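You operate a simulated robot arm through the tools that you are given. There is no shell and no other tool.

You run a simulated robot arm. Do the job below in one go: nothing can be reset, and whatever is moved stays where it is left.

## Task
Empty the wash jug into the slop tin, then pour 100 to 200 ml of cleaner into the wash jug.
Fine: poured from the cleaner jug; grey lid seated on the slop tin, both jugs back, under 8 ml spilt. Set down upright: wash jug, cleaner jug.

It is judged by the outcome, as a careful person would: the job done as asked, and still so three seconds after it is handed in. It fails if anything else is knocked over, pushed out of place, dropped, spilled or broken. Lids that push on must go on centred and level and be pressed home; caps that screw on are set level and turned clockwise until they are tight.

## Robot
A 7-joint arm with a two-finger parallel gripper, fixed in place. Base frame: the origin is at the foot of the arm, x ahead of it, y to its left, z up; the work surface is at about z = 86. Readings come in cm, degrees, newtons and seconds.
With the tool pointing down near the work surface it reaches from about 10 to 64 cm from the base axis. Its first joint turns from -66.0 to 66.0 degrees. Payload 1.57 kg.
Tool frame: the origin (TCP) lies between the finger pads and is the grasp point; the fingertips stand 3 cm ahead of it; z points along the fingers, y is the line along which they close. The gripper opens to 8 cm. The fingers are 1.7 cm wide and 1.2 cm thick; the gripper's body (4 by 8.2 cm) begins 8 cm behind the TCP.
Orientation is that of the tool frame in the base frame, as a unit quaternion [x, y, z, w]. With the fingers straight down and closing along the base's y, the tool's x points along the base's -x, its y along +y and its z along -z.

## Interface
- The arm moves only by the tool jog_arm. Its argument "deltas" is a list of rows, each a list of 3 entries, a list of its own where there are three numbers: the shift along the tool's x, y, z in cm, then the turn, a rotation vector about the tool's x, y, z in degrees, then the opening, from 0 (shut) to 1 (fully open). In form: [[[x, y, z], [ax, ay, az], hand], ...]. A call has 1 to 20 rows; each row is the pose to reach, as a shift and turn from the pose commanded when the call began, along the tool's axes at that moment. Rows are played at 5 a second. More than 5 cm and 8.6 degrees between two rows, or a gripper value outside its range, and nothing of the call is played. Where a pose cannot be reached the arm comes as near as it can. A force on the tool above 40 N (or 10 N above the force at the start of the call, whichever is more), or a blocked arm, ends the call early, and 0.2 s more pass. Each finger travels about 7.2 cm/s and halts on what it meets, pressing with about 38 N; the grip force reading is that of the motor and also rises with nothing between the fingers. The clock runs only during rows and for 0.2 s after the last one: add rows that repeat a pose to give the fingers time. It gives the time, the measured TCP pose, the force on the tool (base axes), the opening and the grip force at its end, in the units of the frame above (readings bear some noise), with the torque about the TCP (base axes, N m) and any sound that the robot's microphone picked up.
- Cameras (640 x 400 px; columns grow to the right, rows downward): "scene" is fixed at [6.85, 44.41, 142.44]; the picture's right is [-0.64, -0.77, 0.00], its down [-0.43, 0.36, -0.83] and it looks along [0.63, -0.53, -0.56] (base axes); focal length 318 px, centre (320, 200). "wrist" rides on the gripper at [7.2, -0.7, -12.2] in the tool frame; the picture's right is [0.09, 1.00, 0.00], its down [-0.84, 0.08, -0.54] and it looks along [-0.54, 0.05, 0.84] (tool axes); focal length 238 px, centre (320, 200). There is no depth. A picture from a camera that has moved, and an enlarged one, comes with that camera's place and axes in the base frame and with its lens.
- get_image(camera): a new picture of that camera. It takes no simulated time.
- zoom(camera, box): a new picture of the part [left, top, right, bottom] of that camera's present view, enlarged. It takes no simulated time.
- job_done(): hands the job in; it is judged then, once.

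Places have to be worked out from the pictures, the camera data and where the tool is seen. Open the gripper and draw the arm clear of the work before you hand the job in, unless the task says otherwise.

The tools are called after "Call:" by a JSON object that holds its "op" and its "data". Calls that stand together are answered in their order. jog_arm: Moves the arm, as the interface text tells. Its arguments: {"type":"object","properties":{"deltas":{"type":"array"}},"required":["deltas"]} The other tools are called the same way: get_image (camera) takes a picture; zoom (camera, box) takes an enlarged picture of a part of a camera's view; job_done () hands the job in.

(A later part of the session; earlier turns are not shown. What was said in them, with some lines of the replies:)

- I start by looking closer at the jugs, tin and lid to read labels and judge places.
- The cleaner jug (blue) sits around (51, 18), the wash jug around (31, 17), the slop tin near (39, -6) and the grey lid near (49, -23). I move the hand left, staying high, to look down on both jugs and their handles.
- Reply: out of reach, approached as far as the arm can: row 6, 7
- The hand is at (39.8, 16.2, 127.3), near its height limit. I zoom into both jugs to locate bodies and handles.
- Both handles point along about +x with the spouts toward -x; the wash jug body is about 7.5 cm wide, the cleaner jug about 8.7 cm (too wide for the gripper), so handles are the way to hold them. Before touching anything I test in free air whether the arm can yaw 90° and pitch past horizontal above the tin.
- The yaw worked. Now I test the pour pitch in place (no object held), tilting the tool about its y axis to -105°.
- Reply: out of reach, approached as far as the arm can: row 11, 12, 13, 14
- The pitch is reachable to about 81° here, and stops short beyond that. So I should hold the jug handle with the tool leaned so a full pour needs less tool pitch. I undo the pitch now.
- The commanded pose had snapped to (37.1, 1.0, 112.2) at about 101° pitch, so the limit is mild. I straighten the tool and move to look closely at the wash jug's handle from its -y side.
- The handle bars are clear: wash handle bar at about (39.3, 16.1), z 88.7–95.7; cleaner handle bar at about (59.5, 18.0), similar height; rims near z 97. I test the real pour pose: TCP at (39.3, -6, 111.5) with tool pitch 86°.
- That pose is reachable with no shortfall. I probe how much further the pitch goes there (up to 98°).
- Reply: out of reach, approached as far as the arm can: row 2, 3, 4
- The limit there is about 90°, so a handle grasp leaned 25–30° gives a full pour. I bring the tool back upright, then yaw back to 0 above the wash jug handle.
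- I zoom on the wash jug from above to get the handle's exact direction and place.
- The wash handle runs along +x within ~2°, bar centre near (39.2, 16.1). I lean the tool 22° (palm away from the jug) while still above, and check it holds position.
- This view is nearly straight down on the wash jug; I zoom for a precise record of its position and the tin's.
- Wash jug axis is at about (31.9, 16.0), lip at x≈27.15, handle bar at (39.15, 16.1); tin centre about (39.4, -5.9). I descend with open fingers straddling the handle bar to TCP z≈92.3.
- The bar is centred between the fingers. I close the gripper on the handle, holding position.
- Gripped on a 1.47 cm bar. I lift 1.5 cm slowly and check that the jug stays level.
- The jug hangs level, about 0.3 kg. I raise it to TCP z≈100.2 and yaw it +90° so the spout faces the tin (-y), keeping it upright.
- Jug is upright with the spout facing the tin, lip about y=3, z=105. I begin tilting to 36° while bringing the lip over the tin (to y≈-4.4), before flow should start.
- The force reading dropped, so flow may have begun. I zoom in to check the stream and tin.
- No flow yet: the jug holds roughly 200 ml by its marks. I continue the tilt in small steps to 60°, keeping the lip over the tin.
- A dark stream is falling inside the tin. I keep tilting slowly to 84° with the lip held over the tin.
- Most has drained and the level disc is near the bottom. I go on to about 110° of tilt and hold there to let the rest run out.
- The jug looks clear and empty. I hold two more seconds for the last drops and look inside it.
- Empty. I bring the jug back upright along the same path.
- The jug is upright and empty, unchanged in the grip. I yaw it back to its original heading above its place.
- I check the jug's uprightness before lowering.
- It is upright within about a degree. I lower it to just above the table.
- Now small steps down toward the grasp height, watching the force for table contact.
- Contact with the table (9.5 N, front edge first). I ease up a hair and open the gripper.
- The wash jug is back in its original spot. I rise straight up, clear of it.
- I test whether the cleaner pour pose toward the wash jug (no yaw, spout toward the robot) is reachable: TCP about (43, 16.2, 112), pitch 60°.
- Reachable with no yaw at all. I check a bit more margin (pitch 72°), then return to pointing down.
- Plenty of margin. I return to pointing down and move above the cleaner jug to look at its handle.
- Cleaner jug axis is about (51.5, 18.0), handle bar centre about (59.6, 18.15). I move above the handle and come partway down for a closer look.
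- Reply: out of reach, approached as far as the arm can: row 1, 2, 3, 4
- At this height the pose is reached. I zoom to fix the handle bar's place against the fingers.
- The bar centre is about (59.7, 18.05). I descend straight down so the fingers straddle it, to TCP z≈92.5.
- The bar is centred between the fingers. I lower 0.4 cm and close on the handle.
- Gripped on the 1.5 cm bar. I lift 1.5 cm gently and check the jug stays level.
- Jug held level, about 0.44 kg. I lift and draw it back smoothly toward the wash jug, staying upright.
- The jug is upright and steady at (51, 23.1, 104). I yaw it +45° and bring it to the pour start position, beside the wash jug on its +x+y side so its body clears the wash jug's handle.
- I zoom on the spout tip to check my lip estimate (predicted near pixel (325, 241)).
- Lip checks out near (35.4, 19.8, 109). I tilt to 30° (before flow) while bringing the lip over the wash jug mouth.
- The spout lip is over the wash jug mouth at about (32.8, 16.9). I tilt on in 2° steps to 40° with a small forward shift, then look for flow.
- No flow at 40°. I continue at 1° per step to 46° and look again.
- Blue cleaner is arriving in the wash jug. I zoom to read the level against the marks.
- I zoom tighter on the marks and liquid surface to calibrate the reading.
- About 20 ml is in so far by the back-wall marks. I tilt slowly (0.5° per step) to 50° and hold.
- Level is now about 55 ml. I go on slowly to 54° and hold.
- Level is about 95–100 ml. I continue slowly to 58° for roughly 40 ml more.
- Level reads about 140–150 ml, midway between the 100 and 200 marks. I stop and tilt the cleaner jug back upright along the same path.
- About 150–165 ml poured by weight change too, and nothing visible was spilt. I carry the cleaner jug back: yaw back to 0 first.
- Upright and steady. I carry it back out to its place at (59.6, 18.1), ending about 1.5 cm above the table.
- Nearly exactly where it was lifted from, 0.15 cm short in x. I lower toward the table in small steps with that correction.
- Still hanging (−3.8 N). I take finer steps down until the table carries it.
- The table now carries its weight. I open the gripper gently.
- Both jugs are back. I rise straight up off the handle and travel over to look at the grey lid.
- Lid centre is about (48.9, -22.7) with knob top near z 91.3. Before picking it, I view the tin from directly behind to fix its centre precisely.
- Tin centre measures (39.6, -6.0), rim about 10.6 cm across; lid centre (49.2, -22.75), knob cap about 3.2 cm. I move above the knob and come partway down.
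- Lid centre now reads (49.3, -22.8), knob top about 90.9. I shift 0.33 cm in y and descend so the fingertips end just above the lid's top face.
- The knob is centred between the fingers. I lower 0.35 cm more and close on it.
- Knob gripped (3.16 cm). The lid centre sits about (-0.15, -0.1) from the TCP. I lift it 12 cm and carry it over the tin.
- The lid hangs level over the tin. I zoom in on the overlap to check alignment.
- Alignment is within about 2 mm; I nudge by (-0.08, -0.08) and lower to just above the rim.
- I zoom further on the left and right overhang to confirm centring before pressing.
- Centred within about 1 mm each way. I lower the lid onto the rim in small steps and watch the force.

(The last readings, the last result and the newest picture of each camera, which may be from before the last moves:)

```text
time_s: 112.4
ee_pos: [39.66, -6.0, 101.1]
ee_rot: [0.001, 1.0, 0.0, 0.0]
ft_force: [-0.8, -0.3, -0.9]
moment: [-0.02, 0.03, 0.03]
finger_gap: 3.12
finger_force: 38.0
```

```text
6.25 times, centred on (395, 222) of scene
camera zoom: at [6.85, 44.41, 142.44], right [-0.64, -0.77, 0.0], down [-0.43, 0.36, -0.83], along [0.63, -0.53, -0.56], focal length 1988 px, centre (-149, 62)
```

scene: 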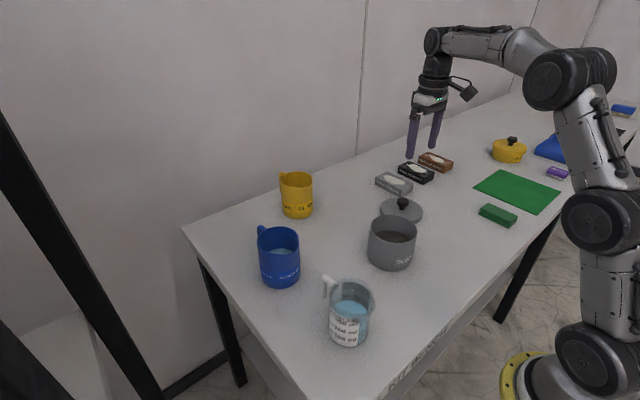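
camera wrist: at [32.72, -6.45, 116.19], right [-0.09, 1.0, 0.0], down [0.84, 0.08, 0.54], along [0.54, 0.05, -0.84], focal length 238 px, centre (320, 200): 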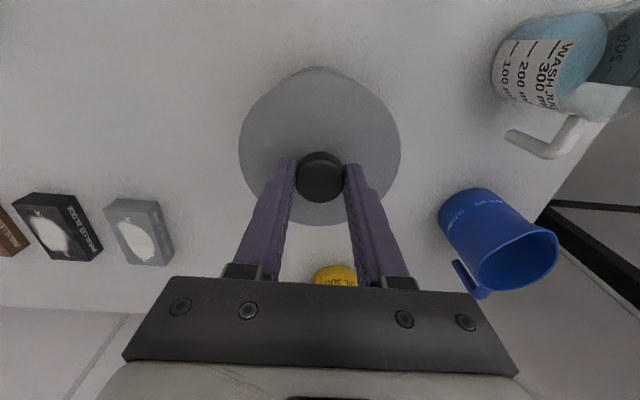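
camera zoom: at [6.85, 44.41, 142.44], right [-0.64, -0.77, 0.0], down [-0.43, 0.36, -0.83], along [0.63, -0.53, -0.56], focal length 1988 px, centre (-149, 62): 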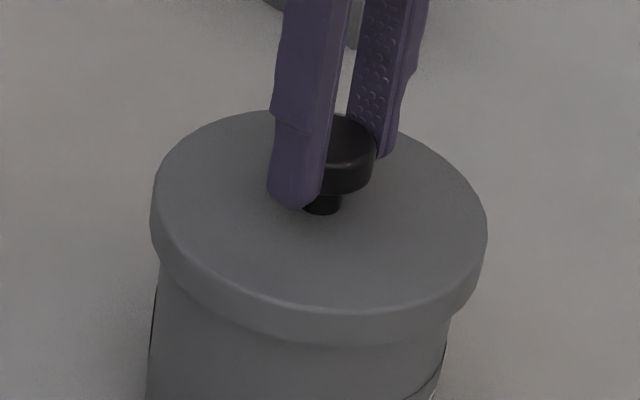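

The skirt has slipped over the rim with no resistance. I keep lowering in small steps until it seats.

Call:
{"op": "jog_arm", "data": {"deltas": [[[0, 0, 0.2], [0, 0, 0], 0], [[0, 0, 0.4], [0, 0, 0], 0], [[0, 0, 0.6], [0, 0, 0], 0], [[0, 0, 0.8], [0, 0, 0], 0], [[0, 0, 0.8], [0, 0, 0], 0]]}}

Call:
{"op": "zoom", "data": {"camera": "scene", "box": [363, 190, 427, 254]}}

```text
time_s: 113.6
ee_pos: [39.7, -6.11, 100.27]
ee_rot: [-0.001, 1.0, 0.0, 0.001]
ft_force: [0.2, 0.8, -0.5]
moment: [0.02, 0.01, 0.03]
finger_gap: 3.12
finger_force: 37.8
```

```text
6.25 times, centred on (395, 222) of scene
camera zoom: at [6.85, 44.41, 142.44], right [-0.64, -0.77, 0.0], down [-0.43, 0.36, -0.83], along [0.63, -0.53, -0.56], focal length 1988 px, centre (-149, 62)
```

zoom: 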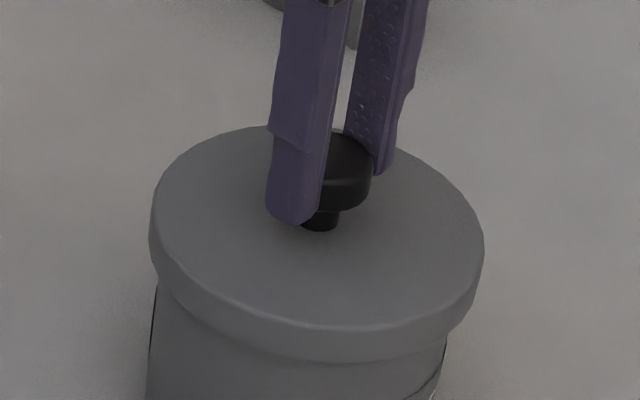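

Call:
{"op": "jog_arm", "data": {"deltas": [[[0, 0, 0.15], [0, 0, 0], 0], [[0, 0, 0.3], [0, 0, 0], 0], [[0, 0, 0.45], [0, 0, 0], 0], [[0, 0, 0.6], [0, 0, 0], 0], [[0, 0, 0.6], [0, 0, 0], 0]]}}

Call:
{"op": "zoom", "data": {"camera": "scene", "box": [363, 190, 427, 254]}}

```text
time_s: 114.8
ee_pos: [39.73, -6.04, 99.77]
ee_rot: [0.0, 1.0, 0.001, 0.001]
ft_force: [-0.5, 0.0, 0.2]
moment: [0.01, -0.05, 0.0]
finger_gap: 3.11
finger_force: 37.8
```

```text
6.25 times, centred on (395, 222) of scene
camera zoom: at [6.85, 44.41, 142.44], right [-0.64, -0.77, 0.0], down [-0.43, 0.36, -0.83], along [0.63, -0.53, -0.56], focal length 1988 px, centre (-149, 62)
```

zoom: 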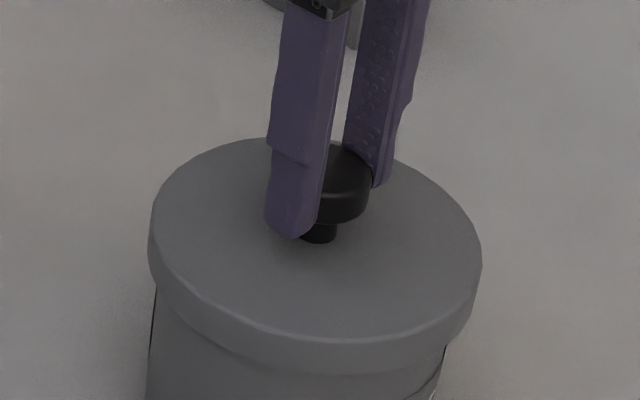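

Still free. I continue down in 0.15 cm steps until a firm stop shows.

Call:
{"op": "jog_arm", "data": {"deltas": [[[0, 0, 0.15], [0, 0, 0], 0], [[0, 0, 0.3], [0, 0, 0], 0], [[0, 0, 0.45], [0, 0, 0], 0], [[0, 0, 0.45], [0, 0, 0], 0]]}}

```text
time_s: 115.8
ee_pos: [39.77, -6.04, 99.6]
ee_rot: [0.001, 1.0, 0.001, 0.004]
ft_force: [-10.0, 4.1, 34.7]
moment: [0.14, 0.13, -0.13]
finger_gap: 3.14
finger_force: 38.4
```

A firm stop at TCP z 99.6 with 35 N. I look at the lid's fit all round.

Call:
{"op": "zoom", "data": {"camera": "scene", "box": [363, 190, 427, 254]}}

Call:
{"op": "get_image", "data": {"camera": "wrist"}}

```text
6.25 times, centred on (395, 222) of scene
camera zoom: at [6.78, 44.43, 142.43], right [-0.64, -0.77, 0.0], down [-0.43, 0.36, -0.83], along [0.63, -0.53, -0.56], focal length 1988 px, centre (-149, 62)
```

zoom: 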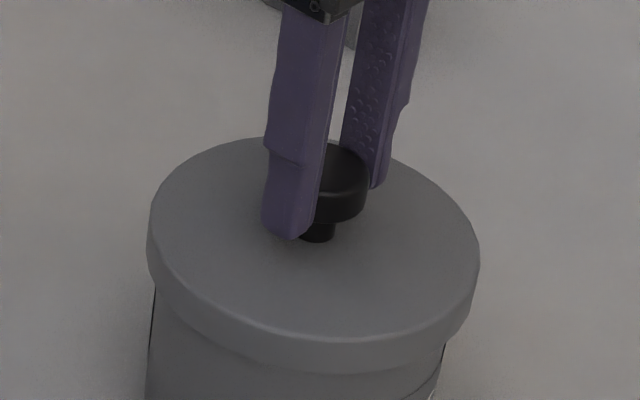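

```text
taken
camera wrist: at [32.49, -6.63, 111.83], right [-0.09, 1.0, 0.0], down [0.83, 0.08, 0.55], along [0.55, 0.05, -0.84], focal length 238 px, centre (320, 200)
```

wrist: 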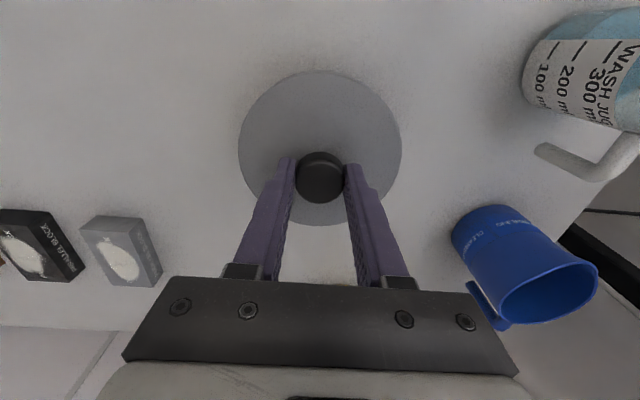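

It looks level and down. I relax the push to see the lid's resting height, then press again to confirm it is home.

Call:
{"op": "jog_arm", "data": {"deltas": [[[0, 0, -0.25], [0, 0, 0], 0], [[0, 0, -0.25], [0, 0, 0], 0]]}}

Call:
{"op": "jog_arm", "data": {"deltas": [[[0, 0, 0.1], [0, 0, 0], 0], [[0, 0, 0.2], [0, 0, 0], 0], [[0, 0, 0.25], [0, 0, 0], 0], [[0, 0, 0.25], [0, 0, 0], 0], [[0, 0, 0.25], [0, 0, 0], 0]]}}

```text
time_s: 116.4
ee_pos: [39.74, -6.06, 99.58]
ee_rot: [0.0, 1.0, 0.0, 0.003]
ft_force: [0.9, 3.9, 19.7]
moment: [0.03, -0.94, 0.04]
finger_gap: 3.13
finger_force: 37.9
```

```text
time_s: 117.6
ee_pos: [39.77, -6.0, 99.64]
ee_rot: [0.0, 1.0, 0.0, 0.002]
ft_force: [-6.5, -1.0, 35.2]
moment: [0.0, 0.29, -0.13]
finger_gap: 3.1
finger_force: 37.6
```

The height stays at 99.6 between 20 N and 35 N: a hard stop, so the lid is home. I take the push off, then release the knob.

Call:
{"op": "jog_arm", "data": {"deltas": [[[0, 0, -0.2], [0, 0, 0], 0], [[0, 0, -0.4], [0, 0, 0], 0], [[0, 0, -0.4], [0, 0, 0], 0]]}}

```text
time_s: 118.4
ee_pos: [39.65, -6.09, 99.74]
ee_rot: [0.0, 1.0, 0.0, -0.002]
ft_force: [2.8, -0.9, 7.5]
moment: [-0.05, -0.57, -0.03]
finger_gap: 3.11
finger_force: 37.8
```

Nearly unloaded. I open the gripper and look.

Call:
{"op": "jog_arm", "data": {"deltas": [[[0, 0, -0.4], [0, 0, 0], 0.5], [[0, 0, -0.4], [0, 0, 0], 0.8], [[0, 0, -0.4], [0, 0, 0], 1], [[0, 0, -0.4], [0, 0, 0], 1], [[0, 0, -0.4], [0, 0, 0], 1]]}}

Call:
{"op": "zoom", "data": {"camera": "scene", "box": [363, 190, 427, 254]}}

Call:
{"op": "get_image", "data": {"camera": "wrist"}}

```text
time_s: 119.6
ee_pos: [39.66, -5.9, 100.09]
ee_rot: [-0.001, 1.0, 0.0, 0.0]
ft_force: [1.1, -0.5, -0.2]
moment: [0.0, 0.01, -0.02]
finger_gap: 8.01
finger_force: 0.0
```

```text
6.25 times, centred on (395, 222) of scene
camera zoom: at [6.85, 44.41, 142.44], right [-0.64, -0.77, 0.0], down [-0.43, 0.36, -0.83], along [0.63, -0.53, -0.56], focal length 1988 px, centre (-149, 62)
```

zoom: 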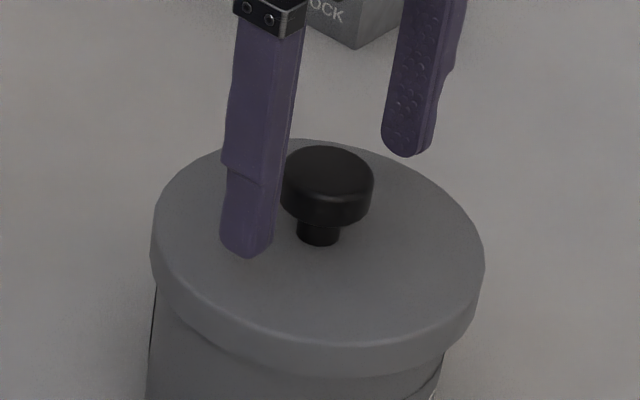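

```text
taken
camera wrist: at [32.51, -6.61, 112.4], right [-0.09, 1.0, 0.0], down [0.84, 0.08, 0.54], along [0.54, 0.05, -0.84], focal length 238 px, centre (320, 200)
```

wrist: 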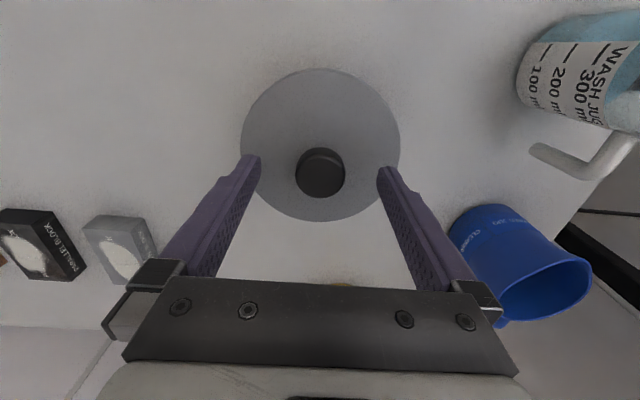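

The lid is seated level. For certainty I rise, close the fingers and press once more straight down on the knob's centre.

Call:
{"op": "jog_arm", "data": {"deltas": [[[0, 0, -2.5], [0, 0, 0], 1], [[0, -0.1, -5], [0, 0, 0], 1], [[0, -0.1, -5], [0, 0, 0], 0.5], [[0, -0.1, -5], [0, 0, 0], 0], [[0, -0.1, -5], [0, 0, 0], 0], [[0, -0.1, -5], [0, 0, 0], 0], [[0, -0.1, -5], [0, 0, 0], 0]]}}

Call:
{"op": "get_image", "data": {"camera": "wrist"}}

Call:
{"op": "zoom", "data": {"camera": "scene", "box": [355, 175, 435, 255]}}

```text
time_s: 121.2
ee_pos: [39.62, -5.9, 105.12]
ee_rot: [0.0, 1.0, 0.0, 0.0]
ft_force: [-0.1, -0.5, -0.5]
moment: [0.0, -0.05, -0.01]
finger_gap: 0.01
finger_force: 21.6
```

```text
taken
camera wrist: at [32.45, -6.58, 117.33], right [-0.09, 1.0, 0.0], down [0.84, 0.08, 0.54], along [0.54, 0.05, -0.84], focal length 238 px, centre (320, 200)
```

wrist: 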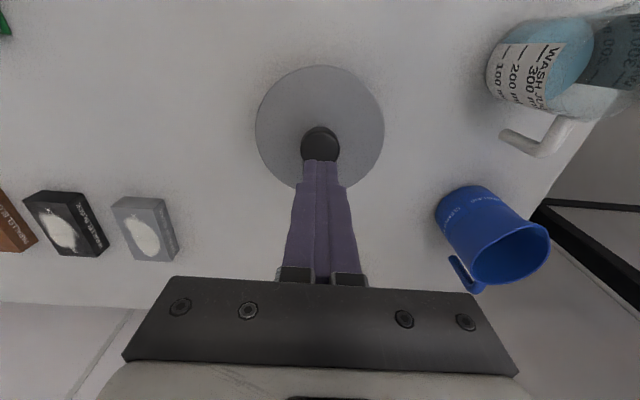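

```text
5.00 times, centred on (395, 215) of scene
camera zoom: at [6.85, 44.41, 142.44], right [-0.64, -0.77, 0.0], down [-0.43, 0.36, -0.83], along [0.63, -0.53, -0.56], focal length 1591 px, centre (-55, 125)
```

zoom: 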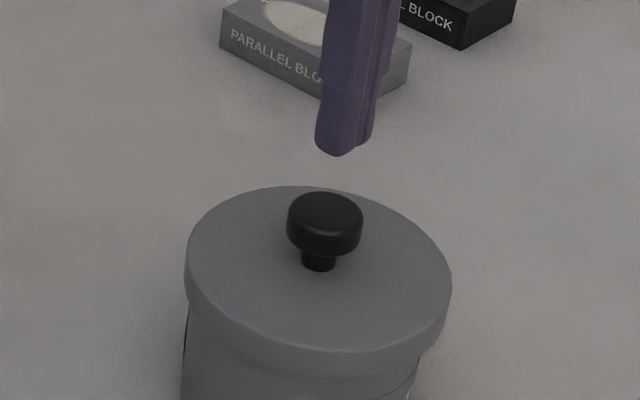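

Fingers are right above the knob. I press down in small steps.

Call:
{"op": "jog_arm", "data": {"deltas": [[[0, 0, 1.5], [0, 0, 0], 0], [[0, 0, 2.8], [0, 0, 0], 0], [[0, 0, 3.2], [0, 0, 0], 0], [[0, 0, 3.4], [0, 0, 0], 0], [[0, 0, 3.6], [0, 0, 0], 0], [[0, 0, 3.75], [0, 0, 0], 0], [[0, 0, 3.75], [0, 0, 0], 0]]}}

```text
time_s: 122.8
ee_pos: [39.71, -6.18, 101.35]
ee_rot: [0.0, 1.0, 0.0, 0.001]
ft_force: [-2.1, -0.2, 6.6]
moment: [0.02, 0.09, -0.01]
finger_gap: 0.0
finger_force: 21.0
```

Call:
{"op": "jog_arm", "data": {"deltas": [[[0, 0, 0.1], [0, 0, 0], 0], [[0, 0, 0.2], [0, 0, 0], 0], [[0, 0, 0.2], [0, 0, 0], 0], [[0, 0, 0.2], [0, 0, 0], 0]]}}

```text
time_s: 123.8
ee_pos: [39.66, -6.22, 101.32]
ee_rot: [-0.001, 1.0, -0.001, 0.003]
ft_force: [-6.1, -3.8, 28.4]
moment: [-0.15, 0.26, 0.0]
finger_gap: 0.01
finger_force: 21.0
```

28 N with no further travel: the lid is fully home. I lift off and draw the arm up and clear, opening the gripper.

Call:
{"op": "jog_arm", "data": {"deltas": [[[0, 0, -0.5], [0, 0, 0], 0], [[0, 0, -3], [0, 0, 0], 0], [[0, 0, -7], [0, 0, 0], 0.3], [[0, 0, -11], [0, 0, 0], 0.7], [[0, 0, -15], [0, 0, 0], 1], [[0, -4, -18], [0, 0, 0], 1], [[0, -8, -20], [0, 0, 0], 1], [[0, -12, -21], [0, 0, 0], 1], [[0, -16, -21], [0, 0, 0], 1], [[0, -16, -21], [0, 0, 0], 1]]}}

Call:
{"op": "get_image", "data": {"camera": "scene"}}

Call:
{"op": "get_image", "data": {"camera": "wrist"}}

Call:
{"op": "zoom", "data": {"camera": "scene", "box": [355, 180, 435, 280]}}

Call:
{"op": "zoom", "data": {"camera": "scene", "box": [240, 210, 400, 360]}}

```text
time_s: 126.0
ee_pos: [39.65, -22.04, 122.34]
ee_rot: [0.001, 1.0, 0.0, 0.0]
ft_force: [0.2, 0.2, -0.8]
moment: [0.01, 0.02, 0.01]
finger_gap: 8.0
finger_force: 0.1
```

```text
taken
```

scene: 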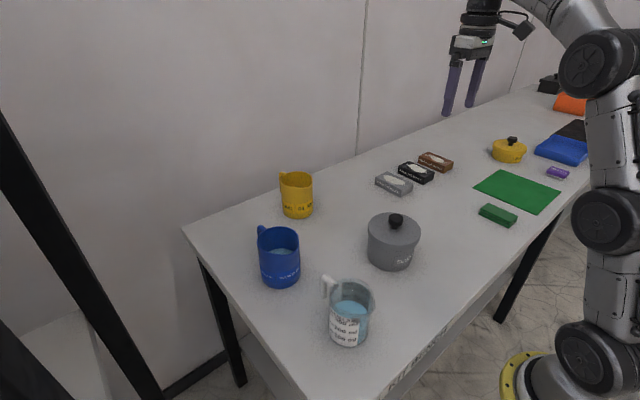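

```text
taken
camera wrist: at [32.48, -22.65, 134.61], right [-0.09, 1.0, 0.0], down [0.84, 0.08, 0.54], along [0.54, 0.05, -0.84], focal length 238 px, centre (320, 200)
```

wrist: 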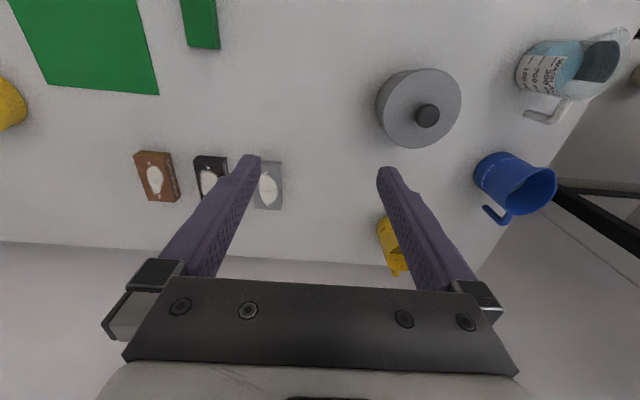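

```text
4.00 times, centred on (395, 230) of scene
camera zoom: at [6.85, 44.41, 142.44], right [-0.64, -0.77, 0.0], down [-0.43, 0.36, -0.83], along [0.63, -0.53, -0.56], focal length 1272 px, centre (20, 80)
```

zoom: 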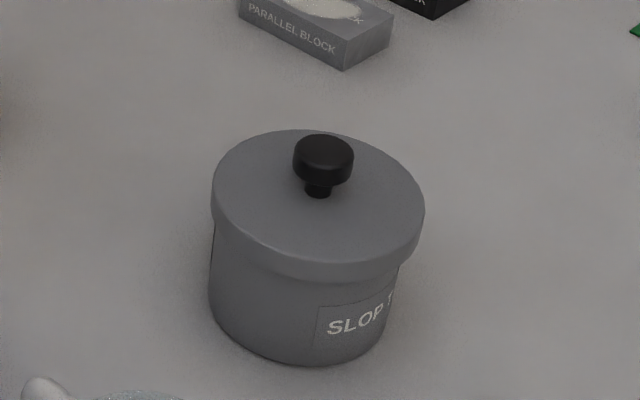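

```text
2.67 times, centred on (320, 285) of scene
camera zoom: at [6.85, 44.41, 142.44], right [-0.64, -0.77, 0.0], down [-0.43, 0.36, -0.83], along [0.63, -0.53, -0.56], focal length 848 px, centre (320, -27)
```

zoom: 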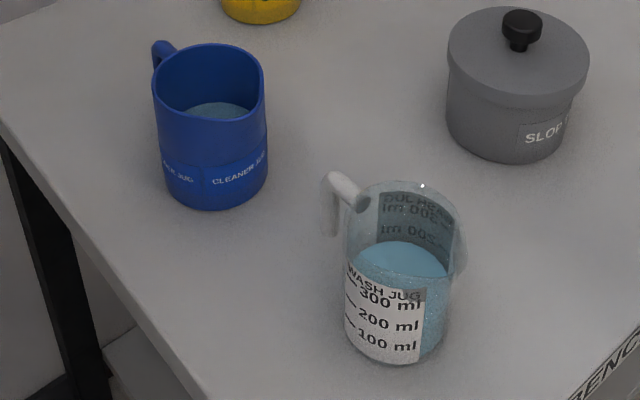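

Everything is in place: lid on, both jugs upright at their spots, no visible spills. I take one more look at the wash jug level from this other side.

Call:
{"op": "zoom", "data": {"camera": "wrist", "box": [505, 20, 640, 130]}}

Call:
{"op": "zoom", "data": {"camera": "scene", "box": [325, 270, 385, 350]}}

```text
3.64 times, centred on (572, 75) of wrist
camera zoom: at [32.48, -22.65, 134.61], right [-0.09, 1.0, 0.0], down [0.84, 0.08, 0.54], along [0.54, 0.05, -0.84], focal length 867 px, centre (-598, 654)
```

zoom: 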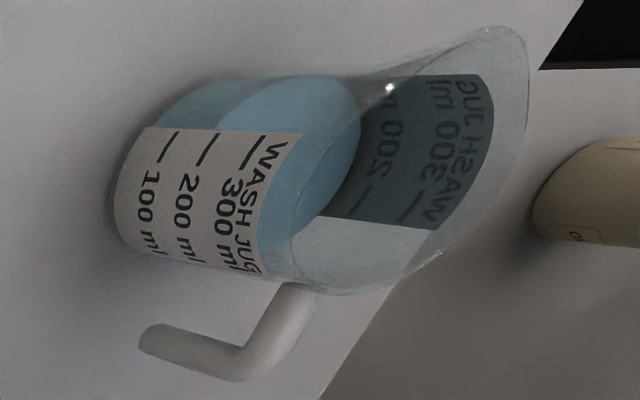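

```text
5.00 times, centred on (355, 310) of scene
camera zoom: at [6.85, 44.41, 142.44], right [-0.64, -0.77, 0.0], down [-0.43, 0.36, -0.83], along [0.63, -0.53, -0.56], focal length 1591 px, centre (145, -350)
```

zoom: 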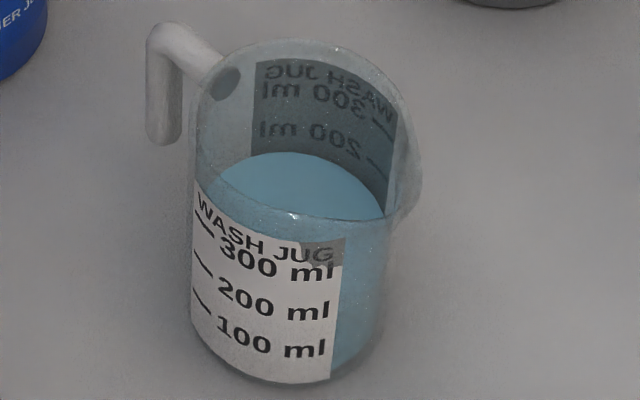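

The front-wall boundary of the liquid needs a closer look; I zoom in on it against the ticks.

Call:
{"op": "zoom", "data": {"camera": "wrist", "box": [530, 30, 600, 80]}}

```text
8.00 times, centred on (565, 55) of wrist
camera zoom: at [32.48, -22.65, 134.61], right [-0.09, 1.0, 0.0], down [0.84, 0.08, 0.54], along [0.54, 0.05, -0.84], focal length 1907 px, centre (-1640, 1360)
```

zoom: 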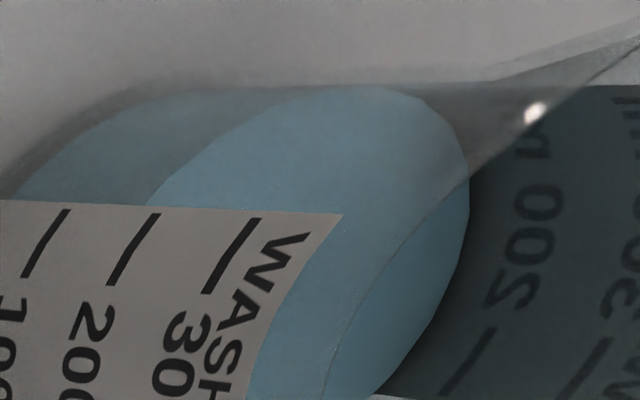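

All estimates put the wash jug at about 140–165 ml, well inside 100–200 ml. The lid is home, both jugs stand upright in place, and the arm is clear with the gripper open, so I hand the job in.

Call:
{"op": "job_done", "data": {}}

```text
The job is handed in.
```

I emptied the wash jug into the slop tin, refilled it with cleaner, put the lid on the tin, and handed the job in.

- **Slop tin:** The wash jug looked clear and empty after the pour. The grey lid is on the slop tin, centred to about 1 mm. It stopped hard under a 35 N push and again under a 28 N push on the knob, so I judge it fully seated.
- **Cleaner:** The wash jug holds roughly 140 to 165 ml going by its marks. The weight change in the cleaner jug suggested a bit less, about 105 to 165 ml, but those readings are noisy. Both estimates fall within 100 to 200 ml.
- **Jugs:** Both stand upright within a few millimetres of where they started.
- **Spills and other items:** I saw no liquid on the table and saw no other items disturbed. I had no direct way to measure drips.

The arm is raised clear of the work with the gripper open.
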